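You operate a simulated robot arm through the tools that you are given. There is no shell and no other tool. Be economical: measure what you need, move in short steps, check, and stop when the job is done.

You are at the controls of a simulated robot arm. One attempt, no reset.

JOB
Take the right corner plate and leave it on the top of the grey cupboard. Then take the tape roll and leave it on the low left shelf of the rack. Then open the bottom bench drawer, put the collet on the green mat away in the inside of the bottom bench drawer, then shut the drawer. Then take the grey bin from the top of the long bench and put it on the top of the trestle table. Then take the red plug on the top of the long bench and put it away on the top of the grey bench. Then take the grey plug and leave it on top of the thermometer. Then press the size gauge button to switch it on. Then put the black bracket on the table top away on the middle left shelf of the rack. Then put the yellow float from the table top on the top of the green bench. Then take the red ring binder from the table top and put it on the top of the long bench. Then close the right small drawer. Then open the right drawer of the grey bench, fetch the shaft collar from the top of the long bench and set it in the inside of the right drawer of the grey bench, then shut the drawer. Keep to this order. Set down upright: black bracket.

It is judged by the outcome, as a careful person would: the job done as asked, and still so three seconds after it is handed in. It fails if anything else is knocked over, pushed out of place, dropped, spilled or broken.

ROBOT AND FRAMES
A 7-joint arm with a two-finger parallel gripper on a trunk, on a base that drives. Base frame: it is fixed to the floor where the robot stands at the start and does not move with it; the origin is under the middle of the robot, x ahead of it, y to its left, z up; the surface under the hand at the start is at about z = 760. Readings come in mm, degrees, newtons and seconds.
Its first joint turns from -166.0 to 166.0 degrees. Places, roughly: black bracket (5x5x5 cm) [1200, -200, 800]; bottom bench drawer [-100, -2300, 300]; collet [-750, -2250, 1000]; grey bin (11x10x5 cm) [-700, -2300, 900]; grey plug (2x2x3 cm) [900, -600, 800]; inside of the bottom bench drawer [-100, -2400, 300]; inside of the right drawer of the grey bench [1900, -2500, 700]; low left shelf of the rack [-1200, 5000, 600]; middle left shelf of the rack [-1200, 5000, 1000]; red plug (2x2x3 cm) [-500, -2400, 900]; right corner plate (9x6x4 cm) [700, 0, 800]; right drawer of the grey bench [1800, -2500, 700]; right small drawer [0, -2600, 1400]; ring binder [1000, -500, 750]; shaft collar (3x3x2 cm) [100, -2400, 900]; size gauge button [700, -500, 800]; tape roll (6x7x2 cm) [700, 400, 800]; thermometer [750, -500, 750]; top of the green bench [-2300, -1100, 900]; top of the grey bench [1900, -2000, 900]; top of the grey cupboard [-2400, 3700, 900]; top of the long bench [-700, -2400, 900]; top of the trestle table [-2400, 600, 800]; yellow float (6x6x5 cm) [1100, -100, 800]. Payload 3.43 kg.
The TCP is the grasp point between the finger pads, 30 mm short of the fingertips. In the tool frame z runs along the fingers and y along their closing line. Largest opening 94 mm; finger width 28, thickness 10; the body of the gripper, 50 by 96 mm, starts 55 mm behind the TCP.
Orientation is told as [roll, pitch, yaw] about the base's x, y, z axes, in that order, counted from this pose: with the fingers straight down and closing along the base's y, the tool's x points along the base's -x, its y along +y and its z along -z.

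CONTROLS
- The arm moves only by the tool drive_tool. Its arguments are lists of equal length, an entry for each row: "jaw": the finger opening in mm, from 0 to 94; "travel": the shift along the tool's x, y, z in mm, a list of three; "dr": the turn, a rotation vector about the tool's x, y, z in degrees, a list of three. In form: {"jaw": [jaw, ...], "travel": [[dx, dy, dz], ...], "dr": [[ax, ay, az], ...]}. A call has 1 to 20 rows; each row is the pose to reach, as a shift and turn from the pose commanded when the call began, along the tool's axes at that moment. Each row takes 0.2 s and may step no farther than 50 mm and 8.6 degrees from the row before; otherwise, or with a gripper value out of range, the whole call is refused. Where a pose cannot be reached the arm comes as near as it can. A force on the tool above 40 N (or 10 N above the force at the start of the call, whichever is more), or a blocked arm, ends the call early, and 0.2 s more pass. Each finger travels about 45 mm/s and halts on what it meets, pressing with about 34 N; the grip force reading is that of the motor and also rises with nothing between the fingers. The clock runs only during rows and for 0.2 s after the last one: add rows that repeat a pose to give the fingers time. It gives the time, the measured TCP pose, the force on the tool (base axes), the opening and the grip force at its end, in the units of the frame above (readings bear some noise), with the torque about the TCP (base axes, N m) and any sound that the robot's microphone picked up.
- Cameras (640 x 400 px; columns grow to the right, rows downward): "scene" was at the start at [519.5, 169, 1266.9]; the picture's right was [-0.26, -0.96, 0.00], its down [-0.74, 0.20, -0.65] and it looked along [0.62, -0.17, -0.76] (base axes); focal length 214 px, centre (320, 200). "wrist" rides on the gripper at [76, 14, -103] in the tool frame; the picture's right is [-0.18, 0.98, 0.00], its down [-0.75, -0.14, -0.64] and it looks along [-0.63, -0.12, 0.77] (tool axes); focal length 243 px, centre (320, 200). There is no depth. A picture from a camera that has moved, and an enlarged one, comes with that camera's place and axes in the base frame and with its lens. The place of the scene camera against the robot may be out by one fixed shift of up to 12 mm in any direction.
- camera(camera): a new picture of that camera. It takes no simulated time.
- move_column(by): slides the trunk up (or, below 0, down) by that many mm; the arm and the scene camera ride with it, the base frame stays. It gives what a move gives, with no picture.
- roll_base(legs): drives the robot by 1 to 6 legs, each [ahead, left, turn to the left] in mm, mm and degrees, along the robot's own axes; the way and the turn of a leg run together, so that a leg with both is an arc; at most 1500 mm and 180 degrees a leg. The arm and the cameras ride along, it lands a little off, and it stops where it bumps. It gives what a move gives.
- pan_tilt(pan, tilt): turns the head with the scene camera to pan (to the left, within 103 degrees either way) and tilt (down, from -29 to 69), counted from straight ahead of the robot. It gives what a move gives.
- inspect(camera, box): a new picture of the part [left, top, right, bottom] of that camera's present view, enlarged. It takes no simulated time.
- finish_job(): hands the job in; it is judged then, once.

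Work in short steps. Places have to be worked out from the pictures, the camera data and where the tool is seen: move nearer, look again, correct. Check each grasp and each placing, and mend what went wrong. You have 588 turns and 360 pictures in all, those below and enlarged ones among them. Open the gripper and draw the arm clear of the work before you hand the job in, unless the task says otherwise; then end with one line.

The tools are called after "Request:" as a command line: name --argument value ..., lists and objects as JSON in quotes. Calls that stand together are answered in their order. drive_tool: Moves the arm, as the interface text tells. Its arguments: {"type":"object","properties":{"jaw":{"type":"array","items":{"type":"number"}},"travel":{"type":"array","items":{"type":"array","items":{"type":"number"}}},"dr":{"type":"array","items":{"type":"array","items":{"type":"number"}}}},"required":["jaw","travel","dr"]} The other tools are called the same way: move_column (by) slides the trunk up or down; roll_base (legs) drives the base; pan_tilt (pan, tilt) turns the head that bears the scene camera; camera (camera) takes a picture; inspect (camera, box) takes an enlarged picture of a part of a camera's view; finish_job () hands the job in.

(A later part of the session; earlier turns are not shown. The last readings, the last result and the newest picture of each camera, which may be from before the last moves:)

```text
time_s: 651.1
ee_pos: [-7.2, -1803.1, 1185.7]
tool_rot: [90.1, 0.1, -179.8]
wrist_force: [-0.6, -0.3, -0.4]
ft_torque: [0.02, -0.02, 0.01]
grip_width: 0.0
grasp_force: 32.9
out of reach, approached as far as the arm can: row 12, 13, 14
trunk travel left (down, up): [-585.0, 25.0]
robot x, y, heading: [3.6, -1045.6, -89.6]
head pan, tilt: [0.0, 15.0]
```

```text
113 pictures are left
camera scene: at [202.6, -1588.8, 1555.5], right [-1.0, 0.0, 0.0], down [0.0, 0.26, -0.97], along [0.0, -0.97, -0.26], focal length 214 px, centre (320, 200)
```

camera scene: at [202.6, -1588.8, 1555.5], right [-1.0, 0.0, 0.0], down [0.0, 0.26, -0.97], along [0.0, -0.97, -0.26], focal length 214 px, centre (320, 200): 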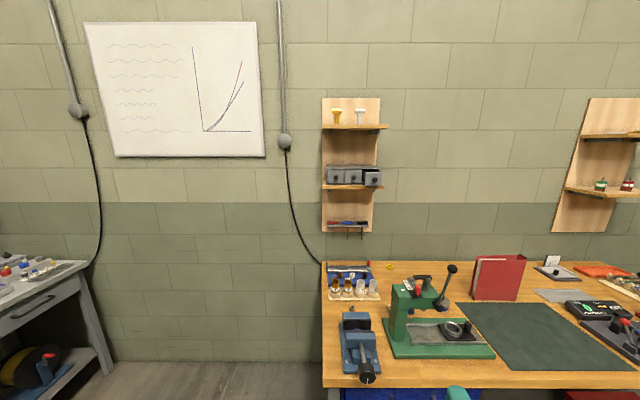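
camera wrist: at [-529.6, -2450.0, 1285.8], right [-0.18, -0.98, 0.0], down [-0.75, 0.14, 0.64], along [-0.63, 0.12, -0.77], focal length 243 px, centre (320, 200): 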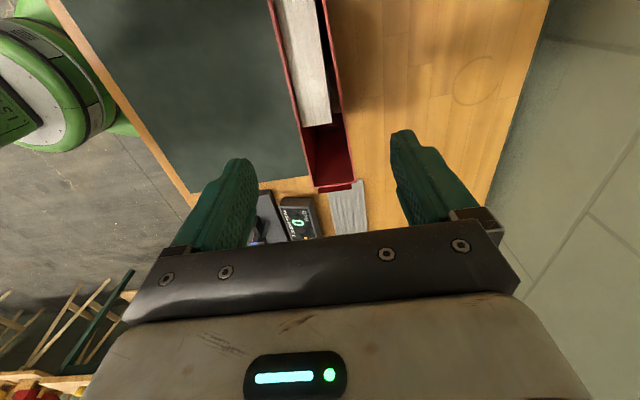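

Raise to z ≈ 1395 while extending forward over the bench.

Request:
move_column --by 25

Request:
drive_tool --jaw '[0, 0, 0, 0, 0, 0, 0]' --travel '[[0, 30, 30], [0, 60, 60], [0, 90, 90], [0, 120, 120], [0, 150, 150], [0, 180, 170], [0, 180, 170]]' --dr '[[0, 0, 0], [0, 0, 0], [0, 0, 0], [0, 0, 0], [0, 0, 0], [0, 0, 0], [0, 0, 0]]'

Request:
camera --camera "wrist"

Request:
camera --camera "scene"

```text
time_s: 651.8
ee_pos: [-6.5, -1802.6, 1210.6]
tool_rot: [90.0, 0.1, -179.7]
wrist_force: [0.0, -0.4, -0.4]
ft_torque: [0.01, -0.01, 0.02]
grip_width: 0.0
grasp_force: 32.7
trunk travel left (down, up): [-610.0, 0.0]
robot x, y, heading: [0.4, -1049.5, -89.7]
head pan, tilt: [0.0, 15.0]
```

```text
time_s: 653.4
ee_pos: [-5.8, -1972.6, 1390.4]
tool_rot: [90.1, 0.2, -179.7]
wrist_force: [-0.3, 0.5, -0.7]
ft_torque: [-0.01, 0.02, 0.0]
grip_width: 0.2
grasp_force: 33.4
trunk travel left (down, up): [-610.0, 0.0]
robot x, y, heading: [5.8, -1045.2, -89.7]
head pan, tilt: [0.0, 15.0]
```

```text
112 pictures are left
camera wrist: at [69.3, -1869.9, 1403.5], right [-0.19, 0.0, 0.98], down [-0.76, 0.64, -0.14], along [-0.63, -0.77, -0.12], focal length 243 px, centre (320, 200)
```

wrist: 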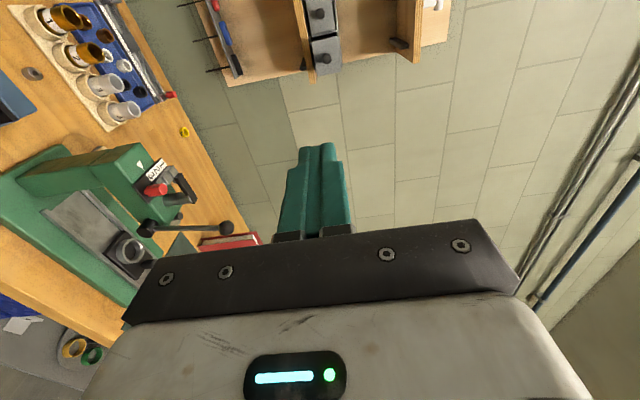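

```text
111 pictures are left
camera scene: at [203.7, -1588.4, 1580.4], right [-1.0, -0.01, 0.0], down [0.0, 0.26, -0.97], along [0.0, -0.97, -0.26], focal length 214 px, centre (320, 200)
```

scene: 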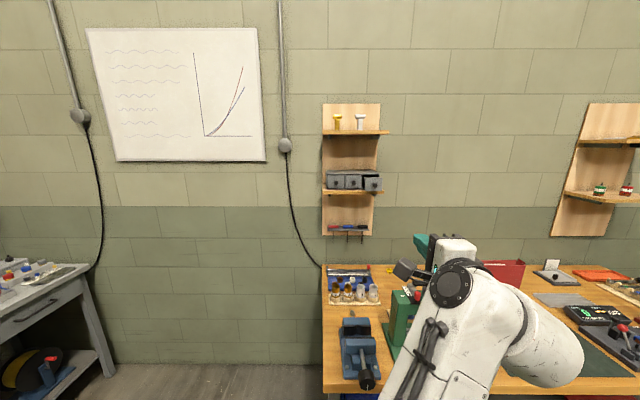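

Knob confirmed near [-36, -2545, 1390]. Roll ahead 430 and right 30.

Request:
roll_base --legs '[[0, -30, -0.2], [430, 0, 0]]'

Request:
camera --camera "wrist"

Request:
camera --camera "scene"

```text
time_s: 656.5
ee_pos: [-35.0, -2403.6, 1389.6]
tool_rot: [90.0, 0.1, -179.7]
wrist_force: [1.1, -0.3, -0.2]
ft_torque: [0.0, 0.0, -0.01]
grip_width: 0.0
grasp_force: 32.3
trunk travel left (down, up): [-610.0, 0.0]
robot x, y, heading: [-25.8, -1479.2, -89.9]
head pan, tilt: [0.0, 15.0]
```

```text
110 pictures are left
camera wrist: at [39.3, -2300.3, 1403.1], right [-0.19, 0.0, 0.98], down [-0.76, 0.64, -0.14], along [-0.63, -0.77, -0.12], focal length 243 px, centre (320, 200)
```

wrist: 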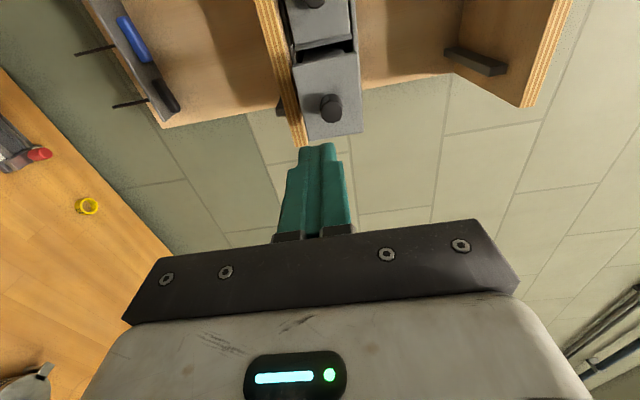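

```text
109 pictures are left
camera scene: at [174.1, -2019.2, 1580.4], right [-1.0, 0.0, 0.0], down [0.0, 0.26, -0.97], along [0.0, -0.97, -0.26], focal length 214 px, centre (320, 200)
```

scene: 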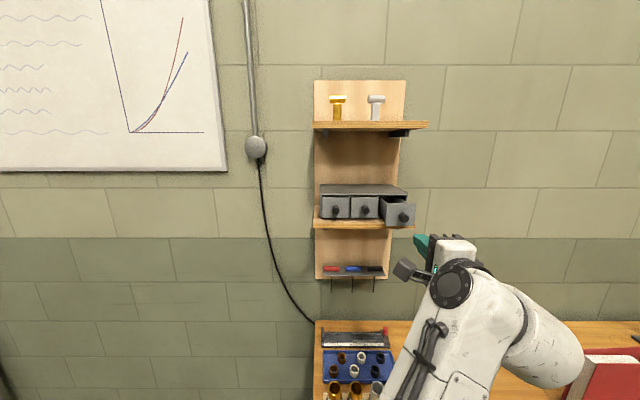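

Align (x -42, z 1396), approach the knob, then push gently.

Request:
drive_tool --jaw '[0, 0, 0, 0]' --travel '[[-4, 3, 35], [-7, 6.5, 70], [-7, 6.5, 92], [-7, 6.5, 92]]' --dr '[[0, 0, 0], [0, 0, 0], [0, 0, 0], [0, 0, 0]]'

Request:
inspect --camera "wrist" --box '[220, 60, 420, 220]'

Request:
inspect --camera "scene" --box '[300, 170, 460, 280]'

```text
time_s: 657.5
ee_pos: [-41.4, -2496.4, 1395.9]
tool_rot: [90.0, 0.1, -179.9]
wrist_force: [1.0, 0.0, -0.1]
ft_torque: [0.0, 0.03, 0.01]
grip_width: 0.1
grasp_force: 32.7
trunk travel left (down, up): [-610.0, 0.0]
robot x, y, heading: [-21.8, -1477.4, -89.5]
head pan, tilt: [0.0, 15.0]
```

```text
2.50 times, centred on (320, 140) of wrist
camera zoom: at [32.5, -2393.1, 1409.7], right [-0.19, 0.0, 0.98], down [-0.76, 0.64, -0.14], along [-0.63, -0.77, -0.12], focal length 606 px, centre (320, 350)
```

zoom: 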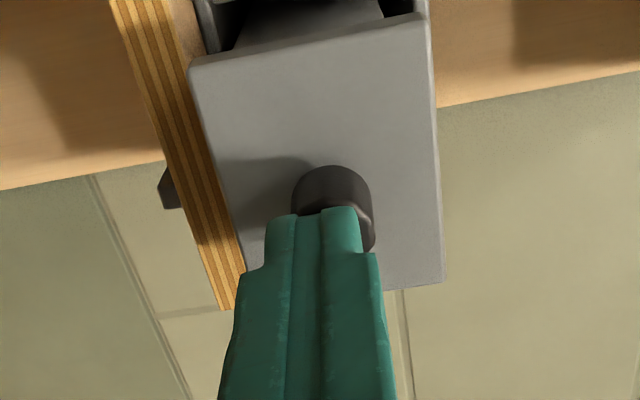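

```text
3.64 times, centred on (380, 225) of scene
camera zoom: at [174.1, -2019.3, 1580.4], right [-1.0, 0.0, 0.0], down [0.0, 0.26, -0.97], along [0.0, -0.97, -0.26], focal length 780 px, centre (102, 109)
```

zoom: 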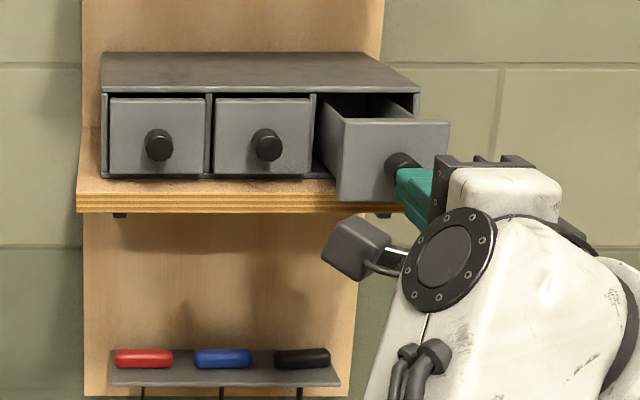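

Tip is right in front of the knob. Raise 4 mm and push forward slowly.

Request:
drive_tool --jaw '[0, 0, 0, 0, 0, 0, 0, 0, 0, 0]' --travel '[[0, 4, 0], [0, 4, 6], [0, 4, 12], [0, 4, 18], [0, 4, 24], [0, 4, 30], [0, 4, 36], [0, 4, 42], [0, 4, 48], [0, 4, 48]]' --dr '[[0, 0, 0], [0, 0, 0], [0, 0, 0], [0, 0, 0], [0, 0, 0], [0, 0, 0], [0, 0, 0], [0, 0, 0], [0, 0, 0], [0, 0, 0]]'

Request:
inspect --camera "scene" --box '[300, 170, 460, 280]'

```text
time_s: 659.7
ee_pos: [-41.2, -2543.7, 1400.3]
tool_rot: [90.0, 0.1, -179.8]
wrist_force: [0.1, 0.1, -0.2]
ft_torque: [0.0, -0.01, 0.01]
grip_width: 0.0
grasp_force: 32.8
trunk travel left (down, up): [-610.0, 0.0]
robot x, y, heading: [-21.8, -1479.2, -90.1]
head pan, tilt: [0.0, 15.0]
```

```text
3.64 times, centred on (380, 225) of scene
camera zoom: at [174.1, -2019.3, 1580.4], right [-1.0, 0.0, 0.0], down [0.0, 0.26, -0.97], along [0.0, -0.97, -0.26], focal length 780 px, centre (102, 109)
```

zoom: 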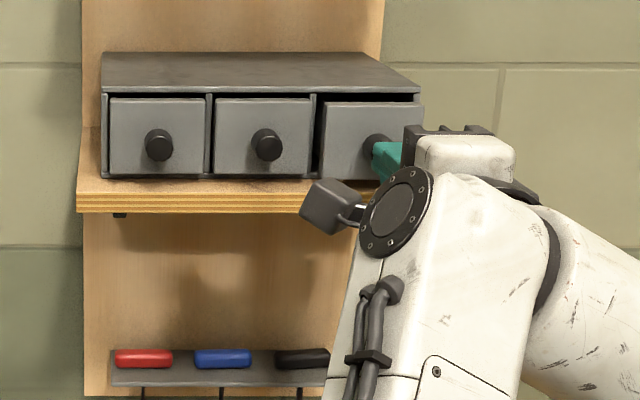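

The drawer slides in with almost no force; only a few mm remain. Continue pushing until resistance.

Request:
drive_tool --jaw '[0, 0, 0, 0, 0, 0, 0]' --travel '[[0, 0, 4], [0, 0, 8], [0, 0, 12], [0, 0, 16], [0, 0, 20], [0, 0, 24], [0, 0, 24]]' --dr '[[0, 0, 0], [0, 0, 0], [0, 0, 0], [0, 0, 0], [0, 0, 0], [0, 0, 0], [0, 0, 0]]'

Request:
inspect --camera "scene" --box '[300, 170, 460, 280]'

```text
time_s: 660.8
ee_pos: [-43.1, -2556.1, 1399.0]
tool_rot: [89.9, 0.2, -180.0]
wrist_force: [2.9, 23.8, -2.8]
ft_torque: [0.04, -0.12, 0.06]
grip_width: 0.0
grasp_force: 32.7
trunk travel left (down, up): [-610.0, 0.0]
robot x, y, heading: [-27.3, -1476.7, -89.7]
head pan, tilt: [0.0, 15.0]
stopped in row 5: the force on the tool passed its limit at 51 N (the readings are from after the stop); the commanded pose is now the measured one
```

```text
3.64 times, centred on (380, 225) of scene
camera zoom: at [174.8, -2016.5, 1580.9], right [-1.0, 0.0, 0.0], down [0.0, 0.26, -0.97], along [0.0, -0.97, -0.26], focal length 780 px, centre (102, 109)
```

zoom: 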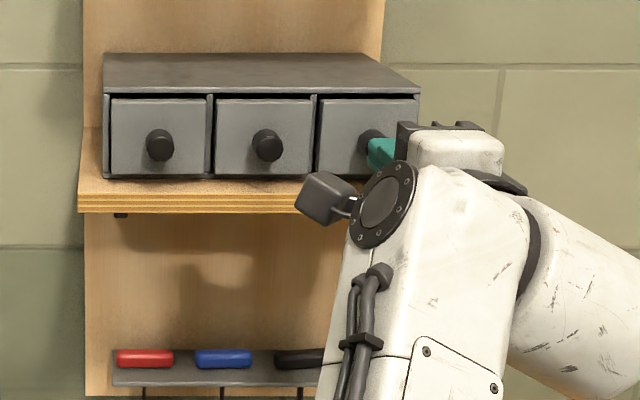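

The right drawer is flush now. Withdraw straight back and verify.

Request:
drive_tool --jaw '[0, 0, 0, 0, 0]' --travel '[[0, 0, -20], [0, 0, -60], [0, 0, -105], [0, 0, -150], [0, 0, -190]]' --dr '[[0, 0, 0], [0, 0, 0], [0, 0, 0], [0, 0, 0], [0, 0, 0]]'

Request:
pan_tilt --pan 0 --tilt 35

Request:
camera --camera "scene"

Request:
camera --camera "wrist"

```text
time_s: 662.0
ee_pos: [-44.0, -2368.2, 1399.4]
tool_rot: [89.8, 0.1, -179.9]
wrist_force: [0.4, -0.2, 0.6]
ft_torque: [0.0, 0.0, 0.01]
grip_width: 0.0
grasp_force: 33.4
trunk travel left (down, up): [-610.0, 0.0]
robot x, y, heading: [-22.9, -1481.0, -89.8]
head pan, tilt: [0.0, 15.0]
```

```text
time_s: 662.8
ee_pos: [-42.4, -2368.9, 1400.4]
tool_rot: [89.8, 0.1, -179.9]
wrist_force: [0.8, 0.3, -0.1]
ft_torque: [-0.03, -0.01, -0.01]
grip_width: 0.0
grasp_force: 33.3
trunk travel left (down, up): [-610.0, 0.0]
robot x, y, heading: [-25.6, -1477.8, -89.8]
head pan, tilt: [0.0, 35.0]
```

```text
104 pictures are left
camera scene: at [174.4, -2013.2, 1548.5], right [-1.0, 0.0, 0.0], down [0.0, 0.57, -0.82], along [0.0, -0.82, -0.57], focal length 214 px, centre (320, 200)
```

scene: 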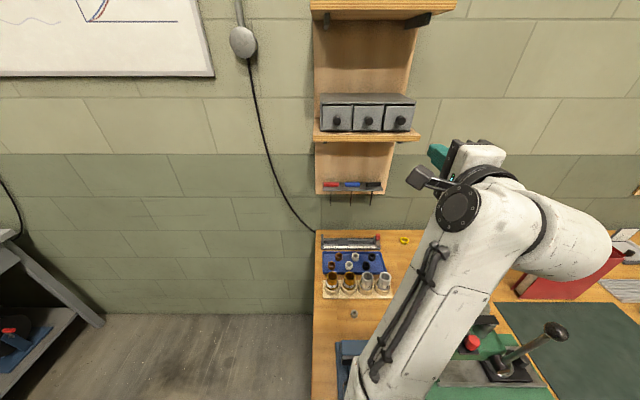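

```text
103 pictures are left
camera wrist: at [32.0, -2266.3, 1413.2], right [-0.19, 0.0, 0.98], down [-0.75, 0.64, -0.14], along [-0.63, -0.77, -0.12], focal length 243 px, centre (320, 200)
```

wrist: 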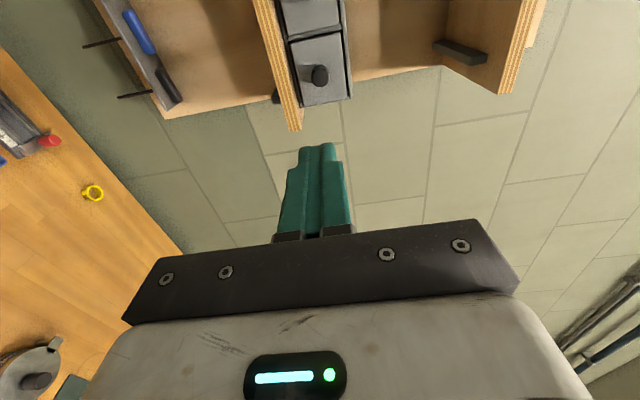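

Right small drawer is closed; the shaft collar is spotted on the long bench at ≈ [66, -2361]. Now to the grey bench's right drawer: back off, turn to heading 0, and look.

Request:
roll_base --legs '[[-300, 0, 0], [0, 0, 89.8], [750, 0, 0], [0, -650, 0]]'

Request:
pan_tilt --pan -10 --tilt 40

Request:
camera --camera "scene"

```text
time_s: 675.6
ee_pos: [1630.0, -1828.0, 1399.8]
tool_rot: [89.9, 0.1, -89.3]
wrist_force: [0.1, 0.5, 0.1]
ft_torque: [0.0, 0.01, 0.02]
grip_width: 0.0
grasp_force: 33.2
trunk travel left (down, up): [-610.0, 0.0]
robot x, y, heading: [740.6, -1821.1, 0.9]
head pan, tilt: [0.0, 35.0]
```

```text
time_s: 676.3
ee_pos: [1629.3, -1828.0, 1400.2]
tool_rot: [89.8, 0.1, -89.3]
wrist_force: [0.1, 0.1, 0.0]
ft_torque: [0.0, 0.01, -0.04]
grip_width: 0.1
grasp_force: 33.6
trunk travel left (down, up): [-610.0, 0.0]
robot x, y, heading: [739.5, -1820.5, 0.7]
head pan, tilt: [-10.0, 40.0]
```

```text
102 pictures are left
camera scene: at [1264.8, -1637.6, 1540.9], right [-0.16, -0.99, 0.0], down [-0.63, 0.1, -0.77], along [0.76, -0.12, -0.64], focal length 214 px, centre (320, 200)
```

scene: 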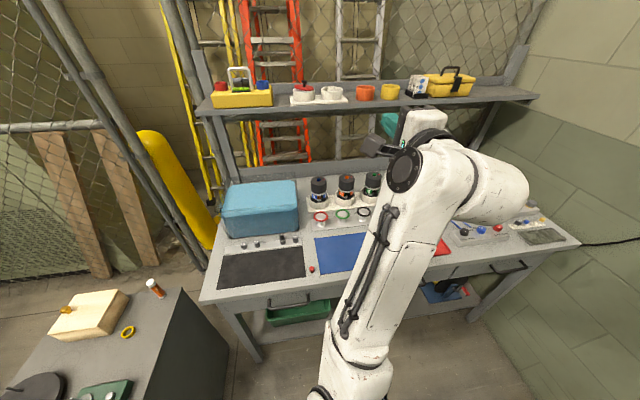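

Lower the trunk 400 mm (hand stays above the bench edge), then retract it in front of the bench.

Request:
move_column --by -350

Request:
drive_tool --jaw '[0, 0, 0, 0, 0, 0]' --travel '[[0, 0, -45], [0, 0, -90], [0, 0, -135], [0, 0, -180], [0, -15, -220], [0, -15, -220]]' --dr '[[0, 0, 0], [0, 0, 0], [0, 0, 0], [0, 0, 0], [0, 0, 0], [0, 0, 0]]'

Request:
camera --camera "scene"

```text
time_s: 679.7
ee_pos: [1630.0, -1828.2, 1048.4]
tool_rot: [89.9, 0.1, -89.3]
wrist_force: [-0.5, -1.3, 0.3]
ft_torque: [0.01, 0.01, 0.01]
grip_width: 0.0
grasp_force: 33.1
trunk travel left (down, up): [-260.0, 350.0]
robot x, y, heading: [740.7, -1821.2, 0.6]
head pan, tilt: [-10.0, 40.0]
```

```text
time_s: 681.1
ee_pos: [1551.1, -1827.1, 1051.0]
tool_rot: [89.8, 0.1, -89.3]
wrist_force: [0.2, 0.5, -0.3]
ft_torque: [-0.01, 0.01, 0.0]
grip_width: 0.0
grasp_force: 33.0
out of reach, approached as far as the arm can: row 2, 3, 4, 5, 6
trunk travel left (down, up): [-260.0, 350.0]
robot x, y, heading: [736.4, -1818.2, 0.5]
head pan, tilt: [-10.0, 40.0]
```

```text
101 pictures are left
camera scene: at [1264.6, -1637.6, 1190.9], right [-0.16, -0.99, 0.0], down [-0.63, 0.1, -0.77], along [0.76, -0.12, -0.64], focal length 214 px, centre (320, 200)
```

scene: 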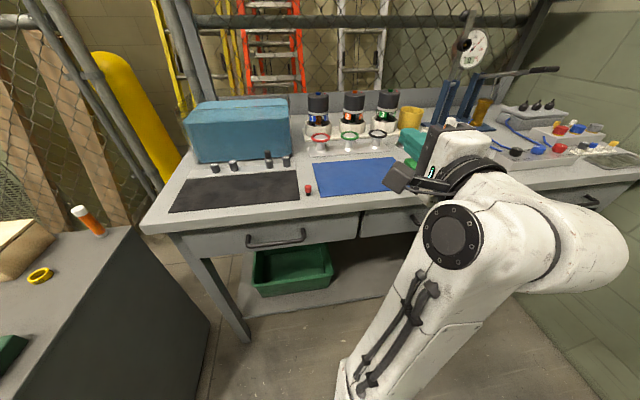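

Request:
drive_tool --jaw '[0, 0, 0, 0, 0, 0, 0]' --travel '[[0, -40, 0], [0, -80, 0], [0, -120, 0], [0, -160, 0], [0, -200, 0], [0, -240, 0], [0, -240, 0]]' --dr '[[0, 0, 0], [0, 0, 0], [0, 0, 0], [0, 0, 0], [0, 0, 0], [0, 0, 0], [0, 0, 0]]'

Request:
camera --camera "scene"

```text
time_s: 682.7
ee_pos: [1551.3, -1825.9, 809.2]
tool_rot: [89.9, 0.1, -89.2]
wrist_force: [-0.6, -0.5, 0.0]
ft_torque: [0.02, 0.02, 0.03]
grip_width: 0.2
grasp_force: 32.9
trunk travel left (down, up): [-260.0, 350.0]
robot x, y, heading: [736.3, -1820.0, 0.6]
head pan, tilt: [-10.0, 40.0]
```

```text
100 pictures are left
camera scene: at [1264.6, -1637.7, 1190.9], right [-0.16, -0.99, 0.0], down [-0.63, 0.1, -0.77], along [0.76, -0.12, -0.64], focal length 214 px, centre (320, 200)
```

scene: 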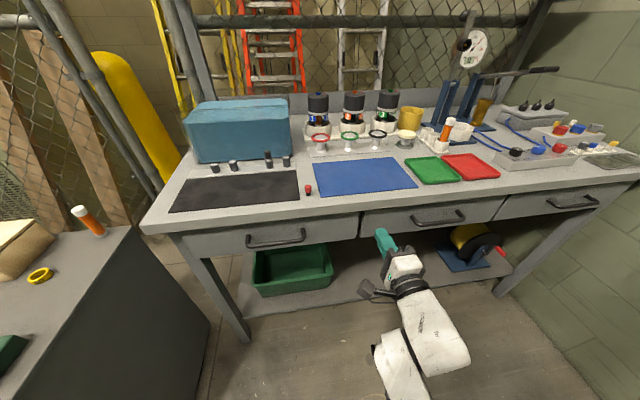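

Right drawer handle estimated at ≈ [1632, -2483, 765]. Strafe right 530 mm, keeping clear of the bench.

Request:
roll_base --legs '[[0, -530, -0.6]]'

Request:
pan_tilt --pan -10 --tilt 45

Request:
camera --camera "scene"

Request:
camera --camera "wrist"

```text
time_s: 685.8
ee_pos: [1555.4, -2369.3, 809.0]
tool_rot: [89.7, 0.1, -90.1]
wrist_force: [-1.2, -0.8, 1.0]
ft_torque: [0.01, 0.01, 0.03]
grip_width: 0.0
grasp_force: 33.4
trunk travel left (down, up): [-260.0, 350.0]
robot x, y, heading: [742.5, -2350.6, -0.3]
head pan, tilt: [-10.0, 40.0]
```

```text
time_s: 686.5
ee_pos: [1556.0, -2370.7, 809.9]
tool_rot: [89.8, 0.0, -90.0]
wrist_force: [0.3, 0.6, 0.4]
ft_torque: [0.02, -0.03, 0.0]
grip_width: 0.1
grasp_force: 33.3
trunk travel left (down, up): [-260.0, 350.0]
robot x, y, heading: [745.8, -2352.8, 0.1]
head pan, tilt: [-10.0, 45.0]
```

```text
99 pictures are left
camera scene: at [1267.5, -2176.3, 1183.7], right [-0.17, -0.98, 0.0], down [-0.7, 0.12, -0.71], along [0.7, -0.12, -0.71], focal length 214 px, centre (320, 200)
```

scene: 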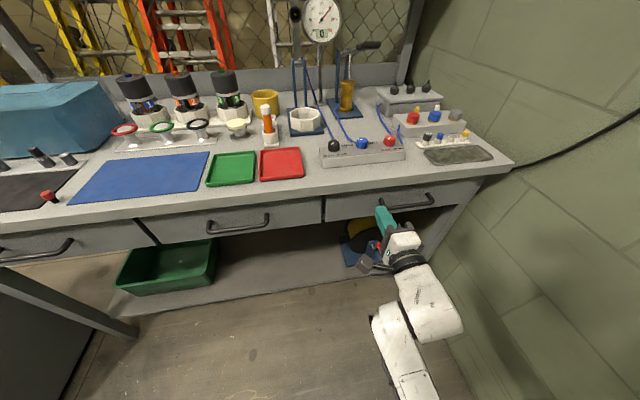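

```text
98 pictures are left
camera wrist: at [1452.4, -2293.9, 822.9], right [0.0, -0.19, 0.98], down [-0.64, -0.75, -0.14], along [0.77, -0.63, -0.12], focal length 243 px, centre (320, 200)
```

wrist: 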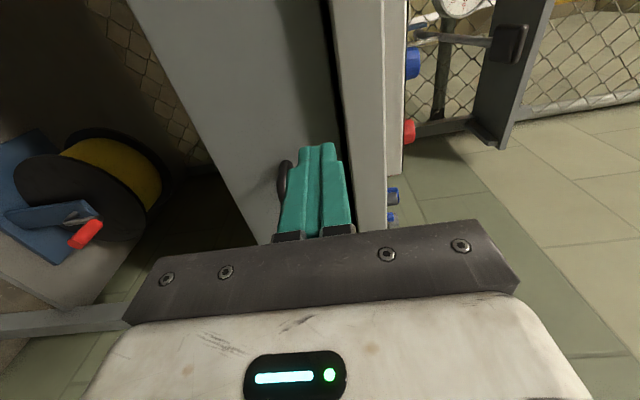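

Handle is at z ≈ 770, y ≈ -2405…-2520. Open the jaws, back slightly, shift right 88 and down 40.

Request:
drive_tool --jaw '[10, 25, 40, 55, 55, 55]' --travel '[[0, 0, -15], [-25, -10, -25], [-50, -25, -25], [-75, -38, -25], [-88, -40, -25], [-88, -40, -25]]' --dr '[[0, 0, 0], [0, 0, 0], [0, 0, 0], [0, 0, 0], [0, 0, 0], [0, 0, 0]]'

Request:
camera --camera "wrist"

Request:
camera --camera "scene"

```text
time_s: 687.9
ee_pos: [1530.8, -2457.9, 768.7]
tool_rot: [89.8, 0.0, -90.0]
wrist_force: [1.2, 0.2, 0.0]
ft_torque: [-0.01, 0.01, -0.02]
grip_width: 55.0
grasp_force: 0.1
trunk travel left (down, up): [-260.0, 350.0]
robot x, y, heading: [741.6, -2353.5, 0.0]
head pan, tilt: [-10.0, 45.0]
```

```text
97 pictures are left
camera wrist: at [1427.7, -2382.1, 782.3], right [0.0, -0.19, 0.98], down [-0.64, -0.75, -0.14], along [0.77, -0.63, -0.12], focal length 243 px, centre (320, 200)
```

wrist: 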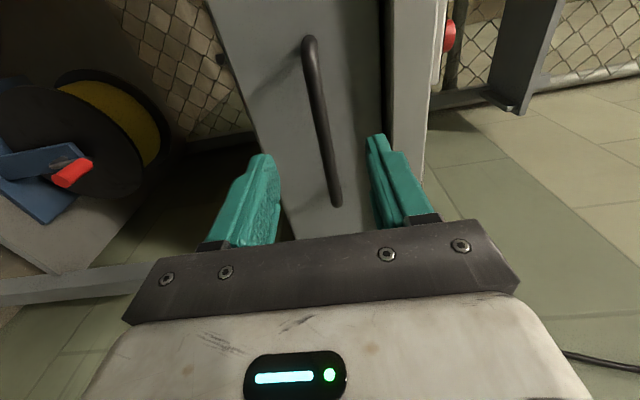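

```text
96 pictures are left
camera scene: at [1267.5, -2176.3, 1183.7], right [-0.17, -0.98, 0.0], down [-0.7, 0.12, -0.71], along [0.7, -0.12, -0.71], focal length 214 px, centre (320, 200)
```

scene: 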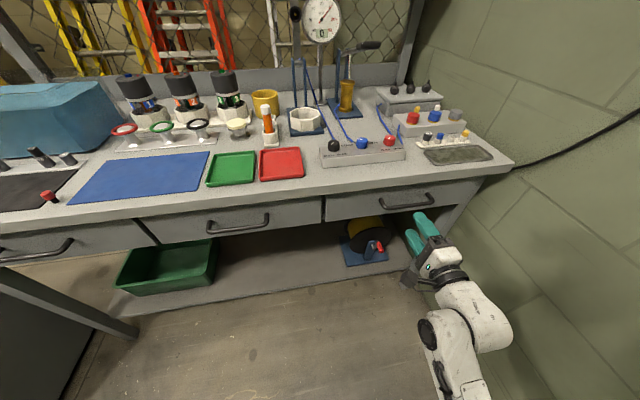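

Vertically centred on the bar. Go forward 70 mm and check.

Request:
drive_tool --jaw '[55, 55, 55, 55]' --travel '[[-5, 1, 30], [-10, 1, 55], [-10, 1, 70], [-10, 1, 70]]' --dr '[[0, 0, 0], [0, 0, 0], [0, 0, 0], [0, 0, 0]]'

Request:
camera --camera "wrist"

Request:
inspect --camera "scene" --box '[340, 160, 480, 270]'

```text
time_s: 688.9
ee_pos: [1601.1, -2467.5, 770.7]
tool_rot: [89.8, 0.0, -90.1]
wrist_force: [0.6, 0.0, -0.1]
ft_torque: [0.04, 0.02, 0.01]
grip_width: 54.9
grasp_force: 0.0
trunk travel left (down, up): [-260.0, 350.0]
robot x, y, heading: [741.4, -2351.8, -0.0]
head pan, tilt: [-10.0, 45.0]
```

```text
95 pictures are left
camera wrist: at [1497.6, -2392.2, 783.8], right [0.0, -0.19, 0.98], down [-0.64, -0.75, -0.14], along [0.77, -0.63, -0.12], focal length 243 px, centre (320, 200)
```

wrist: 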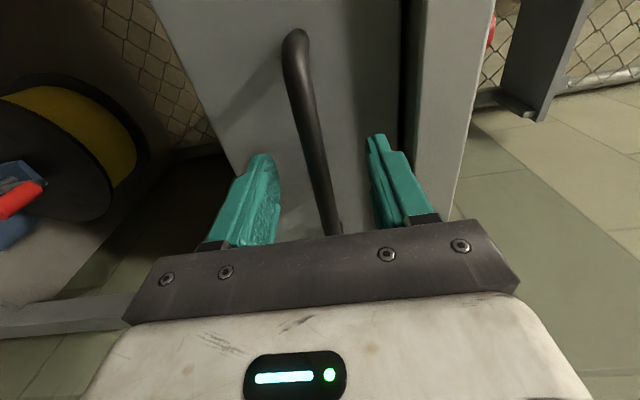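

```text
3.64 times, centred on (410, 215) of scene
camera zoom: at [1267.5, -2176.3, 1183.6], right [-0.17, -0.98, 0.0], down [-0.7, 0.12, -0.71], along [0.7, -0.12, -0.71], focal length 780 px, centre (-7, 146)
```

zoom: 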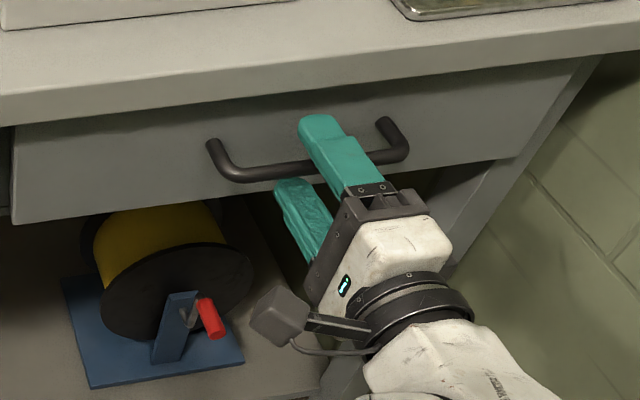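

The bar is between the fingers. Close.

Request:
drive_tool --jaw '[40, 25, 10, 0, 0, 0]' --travel '[[0, 0, 0], [0, 0, 0], [0, 0, 0], [0, 0, 0], [0, 0, 0], [0, 0, 0]]' --dr '[[0, 0, 0], [0, 0, 0], [0, 0, 0], [0, 0, 0], [0, 0, 0], [0, 0, 0]]'

Request:
camera --camera "wrist"

```text
time_s: 690.2
ee_pos: [1600.7, -2468.4, 770.4]
tool_rot: [89.7, 0.0, -90.1]
wrist_force: [0.5, 1.2, -3.1]
ft_torque: [-0.17, 0.03, -0.02]
grip_width: 11.6
grasp_force: 44.8
trunk travel left (down, up): [-260.0, 350.0]
robot x, y, heading: [741.1, -2349.3, -0.2]
head pan, tilt: [-10.0, 45.0]
```

```text
93 pictures are left
camera wrist: at [1497.4, -2392.1, 783.6], right [0.0, -0.19, 0.98], down [-0.64, -0.75, -0.14], along [0.77, -0.63, -0.12], focal length 243 px, centre (320, 200)
```

wrist: 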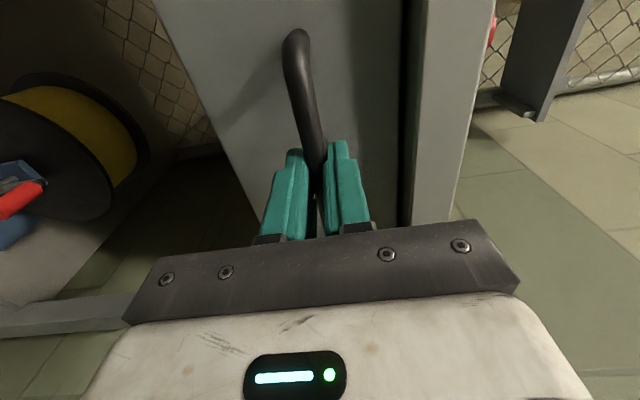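

Gripped. Pull the drawer open by rolling back 200 mm.

Request:
roll_base --legs '[[-200, 0, 0]]'

Request:
camera --camera "scene"

```text
time_s: 691.8
ee_pos: [1400.3, -2468.5, 770.5]
tool_rot: [89.8, 0.0, -90.1]
wrist_force: [-1.4, -1.0, -4.3]
ft_torque: [-0.15, 0.03, 0.07]
grip_width: 11.6
grasp_force: 45.7
trunk travel left (down, up): [-260.0, 350.0]
robot x, y, heading: [546.5, -2355.0, 0.2]
head pan, tilt: [-10.0, 45.0]
```

```text
92 pictures are left
camera scene: at [1067.7, -2176.2, 1183.6], right [-0.17, -0.98, 0.0], down [-0.7, 0.12, -0.71], along [0.7, -0.12, -0.71], focal length 214 px, centre (320, 200)
```

scene: 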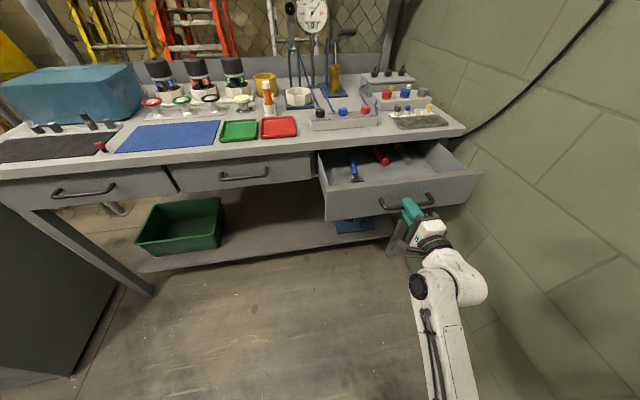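

Open 200 mm; front interior is free. Release and retract the hand.

Request:
drive_tool --jaw '[25, 45, 55, 55, 55, 55, 55]' --travel '[[0, 0, 0], [0, 0, 0], [0, 0, 0], [0, 0, -25], [0, 0, -50], [0, 0, -75], [0, 0, -75]]' --dr '[[0, 0, 0], [0, 0, 0], [0, 0, 0], [0, 0, 0], [0, 0, 0], [0, 0, 0], [0, 0, 0]]'

Request:
camera --camera "scene"

```text
time_s: 693.4
ee_pos: [1325.4, -2468.8, 771.8]
tool_rot: [89.8, 0.1, -90.0]
wrist_force: [-0.9, -0.2, 0.2]
ft_torque: [-0.05, 0.01, -0.02]
grip_width: 55.0
grasp_force: 0.1
trunk travel left (down, up): [-260.0, 350.0]
robot x, y, heading: [541.5, -2353.8, 0.3]
head pan, tilt: [-10.0, 45.0]
```

```text
91 pictures are left
camera scene: at [1067.6, -2176.2, 1183.7], right [-0.17, -0.98, 0.0], down [-0.7, 0.12, -0.71], along [0.7, -0.12, -0.71], focal length 214 px, centre (320, 200)
```

scene: 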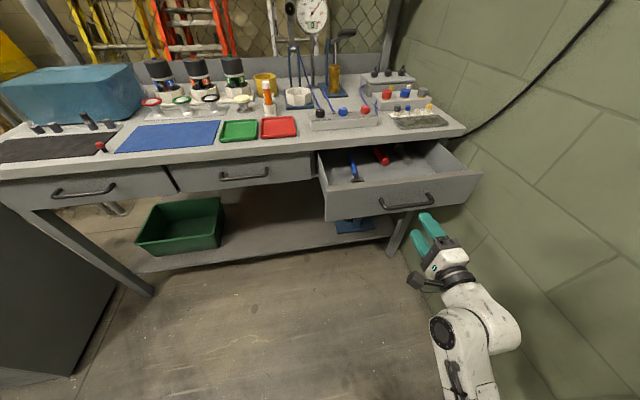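

Move away left, raise the trunk, and turn the tool down for fetching the collar.

Request:
roll_base --legs '[[0, 900, 0]]'

Request:
move_column --by 350

Request:
drive_tool --jaw '[55, 55, 55, 55, 55, 55, 55, 55, 55, 55, 55, 55, 55]' --travel '[[0, 0, 0], [0, 0, 0], [0, 0, 0], [0, 0, 0], [0, 0, 0], [0, 0, 0], [0, 0, 0], [0, 0, 0], [0, 0, 0], [0, 0, 0], [0, 0, 0], [0, 0, 0], [0, 0, 0]]' --dr '[[8, 0, 0], [16, 0, 0], [24, 0, 0], [32, 0, 0], [40, 0, 0], [48, 0, 0], [56, 0, 0], [64, 0, 0], [72, 0, 0], [80, 0, 0], [88, 0, 0], [90, 0, 0], [90, 0, 0]]'

Request:
roll_base --legs '[[-100, 0, 0], [0, 0, -90], [0, -380, 0]]'

Request:
camera --camera "scene"

Request:
camera --camera "wrist"

```text
time_s: 698.2
ee_pos: [1326.2, -1572.1, 770.5]
tool_rot: [89.8, 0.1, -90.2]
wrist_force: [0.6, -1.1, -0.2]
ft_torque: [0.0, 0.0, -0.02]
grip_width: 55.1
grasp_force: 0.1
trunk travel left (down, up): [-260.0, 350.0]
robot x, y, heading: [544.5, -1453.4, -0.1]
head pan, tilt: [-10.0, 45.0]
```

```text
time_s: 701.6
ee_pos: [1326.8, -1571.1, 1121.4]
tool_rot: [89.9, 0.1, -90.2]
wrist_force: [0.1, -0.4, -0.8]
ft_torque: [-0.01, -0.02, 0.01]
grip_width: 55.2
grasp_force: 0.0
trunk travel left (down, up): [-610.0, 0.0]
robot x, y, heading: [540.7, -1450.5, 0.0]
head pan, tilt: [-10.0, 45.0]
```

```text
time_s: 704.4
ee_pos: [1332.2, -1569.1, 1128.8]
tool_rot: [29.6, 0.3, -90.1]
wrist_force: [-0.2, 0.6, 0.0]
ft_torque: [-0.01, -0.02, -0.01]
grip_width: 55.1
grasp_force: 0.0
out of reach, approached as far as the arm can: row 8, 9, 10, 11, 12, 13
trunk travel left (down, up): [-610.0, 0.0]
robot x, y, heading: [542.3, -1450.6, 0.1]
head pan, tilt: [-10.0, 45.0]
```

```text
time_s: 711.4
ee_pos: [-59.7, -2235.9, 1128.1]
tool_rot: [29.6, 0.3, 179.4]
wrist_force: [0.5, 0.7, -0.5]
ft_torque: [-0.02, -0.02, 0.0]
grip_width: 55.0
grasp_force: 0.1
trunk travel left (down, up): [-610.0, 0.0]
robot x, y, heading: [68.7, -1444.9, -90.5]
head pan, tilt: [-10.0, 45.0]
```

```text
90 pictures are left
camera scene: at [243.7, -1977.5, 1533.6], right [-0.98, 0.19, 0.0], down [0.13, 0.69, -0.71], along [-0.13, -0.69, -0.71], focal length 214 px, centre (320, 200)
```

scene: 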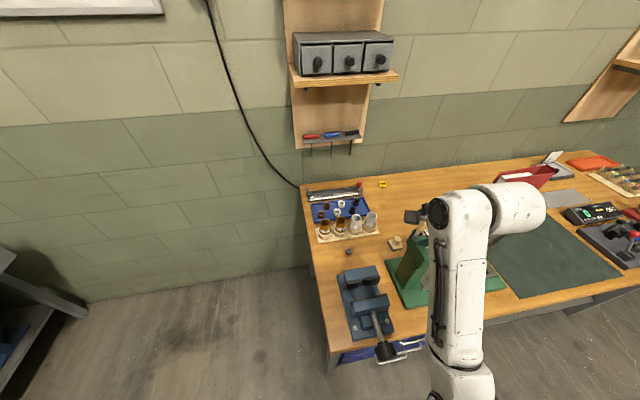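

```text
89 pictures are left
camera wrist: at [16.1, -2197.3, 1223.7], right [-0.2, -0.85, 0.48], down [-0.75, 0.45, 0.48], along [-0.63, -0.27, -0.73], focal length 243 px, centre (320, 200)
```

wrist: 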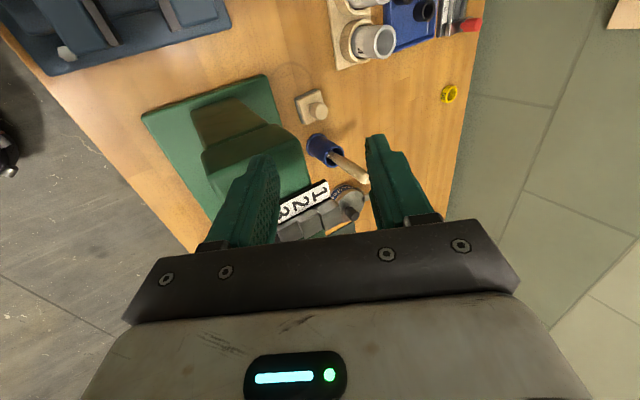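

The tool stopped tilted at 30° and the hand is close to the press; back the base away right away.

Request:
roll_base --legs '[[-350, 0, 0.5]]'

Request:
drive_tool --jaw '[55, 55, 55, 55]' --travel '[[0, -30, 0], [0, -60, 0], [0, -90, 0], [0, -90, 0]]' --dr '[[0, 0, 0], [0, 0, 0], [0, 0, 0], [0, 0, 0]]'

Request:
camera --camera "scene"

```text
time_s: 713.6
ee_pos: [-51.7, -1886.1, 1129.3]
tool_rot: [29.6, 0.3, 179.7]
wrist_force: [-0.2, 0.2, -0.2]
ft_torque: [-0.03, -0.01, 0.0]
grip_width: 54.8
grasp_force: 0.0
trunk travel left (down, up): [-610.0, 0.0]
robot x, y, heading: [67.2, -1101.4, -90.5]
head pan, tilt: [-10.0, 45.0]
```

```text
time_s: 714.6
ee_pos: [-51.5, -1808.2, 1084.5]
tool_rot: [29.6, 0.3, 179.7]
wrist_force: [0.3, -0.5, 0.1]
ft_torque: [-0.01, 0.02, -0.02]
grip_width: 55.0
grasp_force: 0.0
trunk travel left (down, up): [-610.0, 0.0]
robot x, y, heading: [68.4, -1097.2, -90.4]
head pan, tilt: [-10.0, 45.0]
```

```text
88 pictures are left
camera scene: at [249.3, -1627.4, 1533.7], right [-0.98, 0.18, 0.0], down [0.13, 0.7, -0.71], along [-0.13, -0.7, -0.71], focal length 214 px, centre (320, 200)
```

scene: 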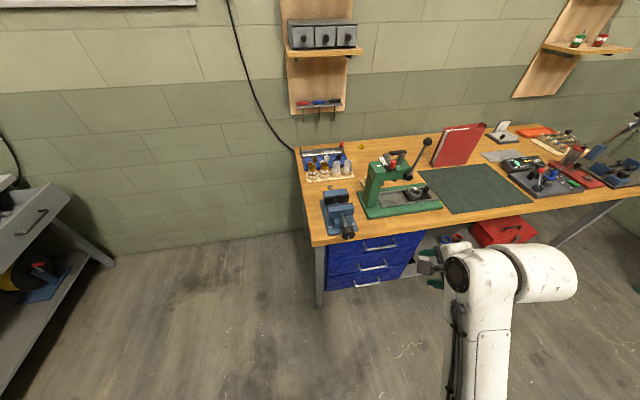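

Bench is intact. Finish rotating the tool to straight down here.

Request:
drive_tool --jaw '[55, 55, 55, 55, 55, 55]' --travel '[[0, 0, 0], [0, 0, 0], [0, 0, 0], [0, 0, 0], [0, 0, 0], [0, 0, 0]]' --dr '[[7, 0, 0], [14, 0, 0], [21, 0, 0], [28, 0, 0], [29.6, 0, 0], [29.6, 0, 0]]'

Request:
camera --camera "wrist"

```text
time_s: 716.0
ee_pos: [-48.0, -1818.1, 1093.7]
tool_rot: [27.1, 1.0, 179.8]
wrist_force: [0.9, 0.3, 1.3]
ft_torque: [-0.05, 0.03, 0.0]
grip_width: 54.9
grasp_force: 0.0
out of reach, approached as far as the arm can: row 1, 2, 3, 4, 5, 6
trunk travel left (down, up): [-610.0, 0.0]
robot x, y, heading: [72.5, -1098.4, -90.5]
head pan, tilt: [-10.0, 45.0]
```

```text
87 pictures are left
camera wrist: at [26.0, -1783.9, 1191.2], right [-0.2, -0.87, 0.44], down [-0.76, 0.42, 0.49], along [-0.62, -0.24, -0.75], focal length 243 px, centre (320, 200)
```

wrist: 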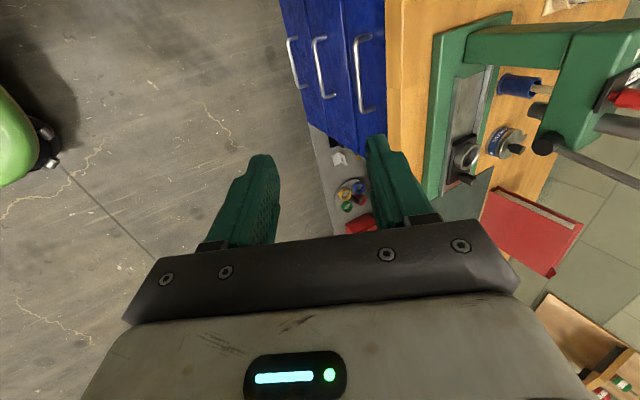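

Wrist limit in this posture; I'll extend and lower the hand while rotating (as worked before).

Request:
drive_tool --jaw '[55, 55, 55, 55, 55, 55, 55]' --travel '[[20, 20, 25], [40, 40, 50], [60, 60, 75], [80, 80, 95], [80, 80, 110], [80, 80, 110], [80, 80, 110]]' --dr '[[0, 0, 0], [5, 0, 0], [12, 0, 0], [19, 0, 0], [26, 0, 0], [27, 0, 0], [27, 0, 0]]'

Request:
camera --camera "scene"

```text
time_s: 717.6
ee_pos: [32.8, -1939.5, 1032.7]
tool_rot: [0.0, 1.0, 179.7]
wrist_force: [0.0, -0.4, -0.8]
ft_torque: [-0.02, -0.02, -0.01]
grip_width: 55.0
grasp_force: 0.1
trunk travel left (down, up): [-610.0, 0.0]
robot x, y, heading: [67.5, -1098.3, -90.7]
head pan, tilt: [-10.0, 45.0]
```

```text
86 pictures are left
camera scene: at [249.1, -1627.5, 1533.6], right [-0.98, 0.18, 0.0], down [0.13, 0.7, -0.71], along [-0.13, -0.7, -0.71], focal length 214 px, centre (320, 200)
```

scene: 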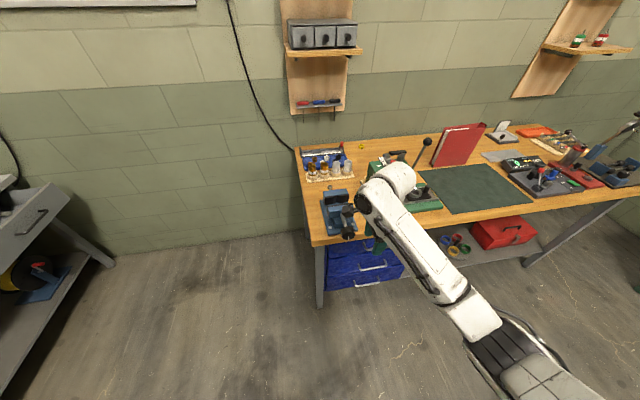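

The tool is down but with the elbow out to the right. I'll shift the base 140 mm left so the forearm stays clear of the press, and raise the hand.

Request:
roll_base --legs '[[0, 140, 0.7]]'

Request:
drive_tool --jaw '[55, 55, 55, 55]' --travel '[[-25, 0, -25], [-50, 0, -50], [-70, 0, -70], [-70, 0, -70]]' --dr '[[0, 0, 0], [0, 0, 0], [0, 0, 0], [0, 0, 0]]'

Request:
roll_base --legs '[[200, 0, 0]]'

Request:
camera --camera "scene"

Request:
camera --camera "wrist"

```text
time_s: 719.0
ee_pos: [185.8, -1941.1, 1033.6]
tool_rot: [0.1, 1.0, -179.4]
wrist_force: [-0.3, 0.3, -0.8]
ft_torque: [-0.03, 0.05, -0.02]
grip_width: 55.1
grasp_force: 0.1
trunk travel left (down, up): [-610.0, 0.0]
robot x, y, heading: [210.4, -1098.3, -89.5]
head pan, tilt: [-10.0, 45.0]
```

```text
time_s: 720.0
ee_pos: [113.4, -1940.4, 1100.6]
tool_rot: [0.0, 1.0, -179.4]
wrist_force: [0.0, -0.4, 0.5]
ft_torque: [0.0, -0.01, -0.01]
grip_width: 55.1
grasp_force: 0.0
trunk travel left (down, up): [-610.0, 0.0]
robot x, y, heading: [212.1, -1098.0, -89.6]
head pan, tilt: [-10.0, 45.0]
```

```text
time_s: 721.6
ee_pos: [113.4, -2142.4, 1101.1]
tool_rot: [0.1, 1.0, -179.5]
wrist_force: [0.1, -0.6, 0.8]
ft_torque: [0.01, 0.03, -0.01]
grip_width: 55.0
grasp_force: 0.1
trunk travel left (down, up): [-610.0, 0.0]
robot x, y, heading: [213.4, -1301.3, -89.8]
head pan, tilt: [-10.0, 45.0]
```

```text
85 pictures are left
camera scene: at [398.3, -1826.7, 1533.6], right [-0.99, 0.17, 0.0], down [0.12, 0.7, -0.71], along [-0.12, -0.7, -0.71], focal length 214 px, centre (320, 200)
```

scene: 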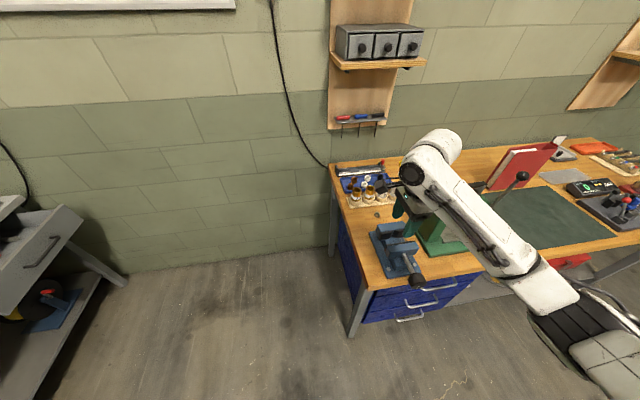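

```text
84 pictures are left
camera wrist: at [188.2, -2155.8, 1204.0], right [-0.18, -0.98, 0.0], down [-0.77, 0.14, 0.63], along [-0.62, 0.11, -0.78], focal length 243 px, centre (320, 200)
```

wrist: 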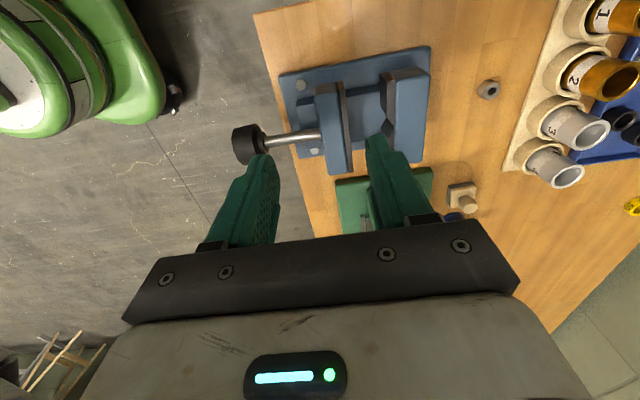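

Collar at ≈ [63, -2356], just in front of the cup stand. Roll in 100 mm and bring the hand above it.

Request:
roll_base --legs '[[100, 0, 0]]'

Request:
drive_tool --jaw '[50, 46, 42, 42, 42, 42]' --travel '[[-15, 30, 10], [-30, 65, 20], [-45, 100, 40], [-49, 112, 70], [-49, 112, 90], [-49, 112, 90]]' --dr '[[0, -0.5, 0], [0, -1, 0], [0, -1, 0], [0, -1, 0], [0, -1, 0], [0, -1, 0]]'

Request:
camera --camera "wrist"

Request:
inspect --camera "scene" --box '[320, 120, 480, 260]'

```text
time_s: 722.7
ee_pos: [115.6, -2244.0, 1101.5]
tool_rot: [0.1, 1.0, -179.5]
wrist_force: [-0.3, -0.1, 0.2]
ft_torque: [0.02, 0.03, 0.01]
grip_width: 55.1
grasp_force: 0.0
trunk travel left (down, up): [-610.0, 0.0]
robot x, y, heading: [213.0, -1399.3, -89.7]
head pan, tilt: [-10.0, 45.0]
```

```text
time_s: 724.1
ee_pos: [69.0, -2357.5, 1010.8]
tool_rot: [0.1, 0.0, -179.3]
wrist_force: [-0.6, 0.3, 0.1]
ft_torque: [0.01, 0.02, 0.01]
grip_width: 42.2
grasp_force: 0.0
trunk travel left (down, up): [-610.0, 0.0]
robot x, y, heading: [215.4, -1400.3, -89.7]
head pan, tilt: [-10.0, 45.0]
```

```text
83 pictures are left
camera wrist: at [145.2, -2370.3, 1111.8], right [-0.17, -0.98, 0.0], down [-0.75, 0.13, 0.64], along [-0.63, 0.11, -0.77], focal length 243 px, centre (320, 200)
```

wrist: 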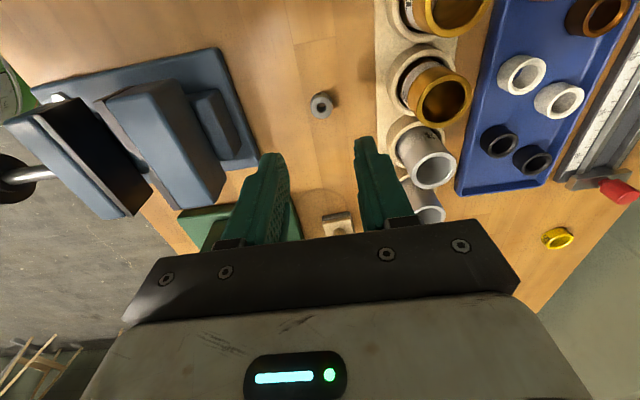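

```text
2.86 times, centred on (400, 190) of scene
camera zoom: at [399.2, -1928.3, 1533.6], right [-0.99, 0.17, 0.0], down [0.12, 0.7, -0.71], along [-0.12, -0.7, -0.71], focal length 613 px, centre (91, 229)
```

zoom: 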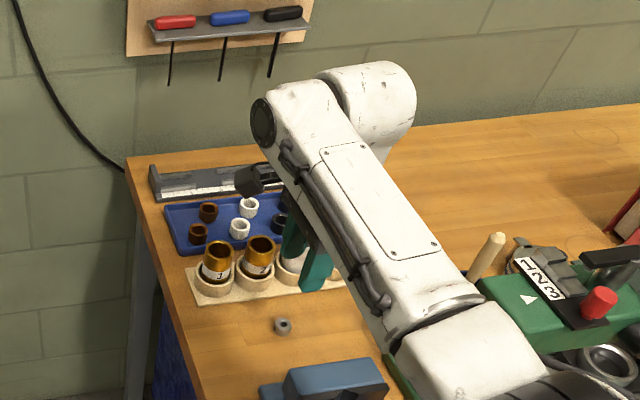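

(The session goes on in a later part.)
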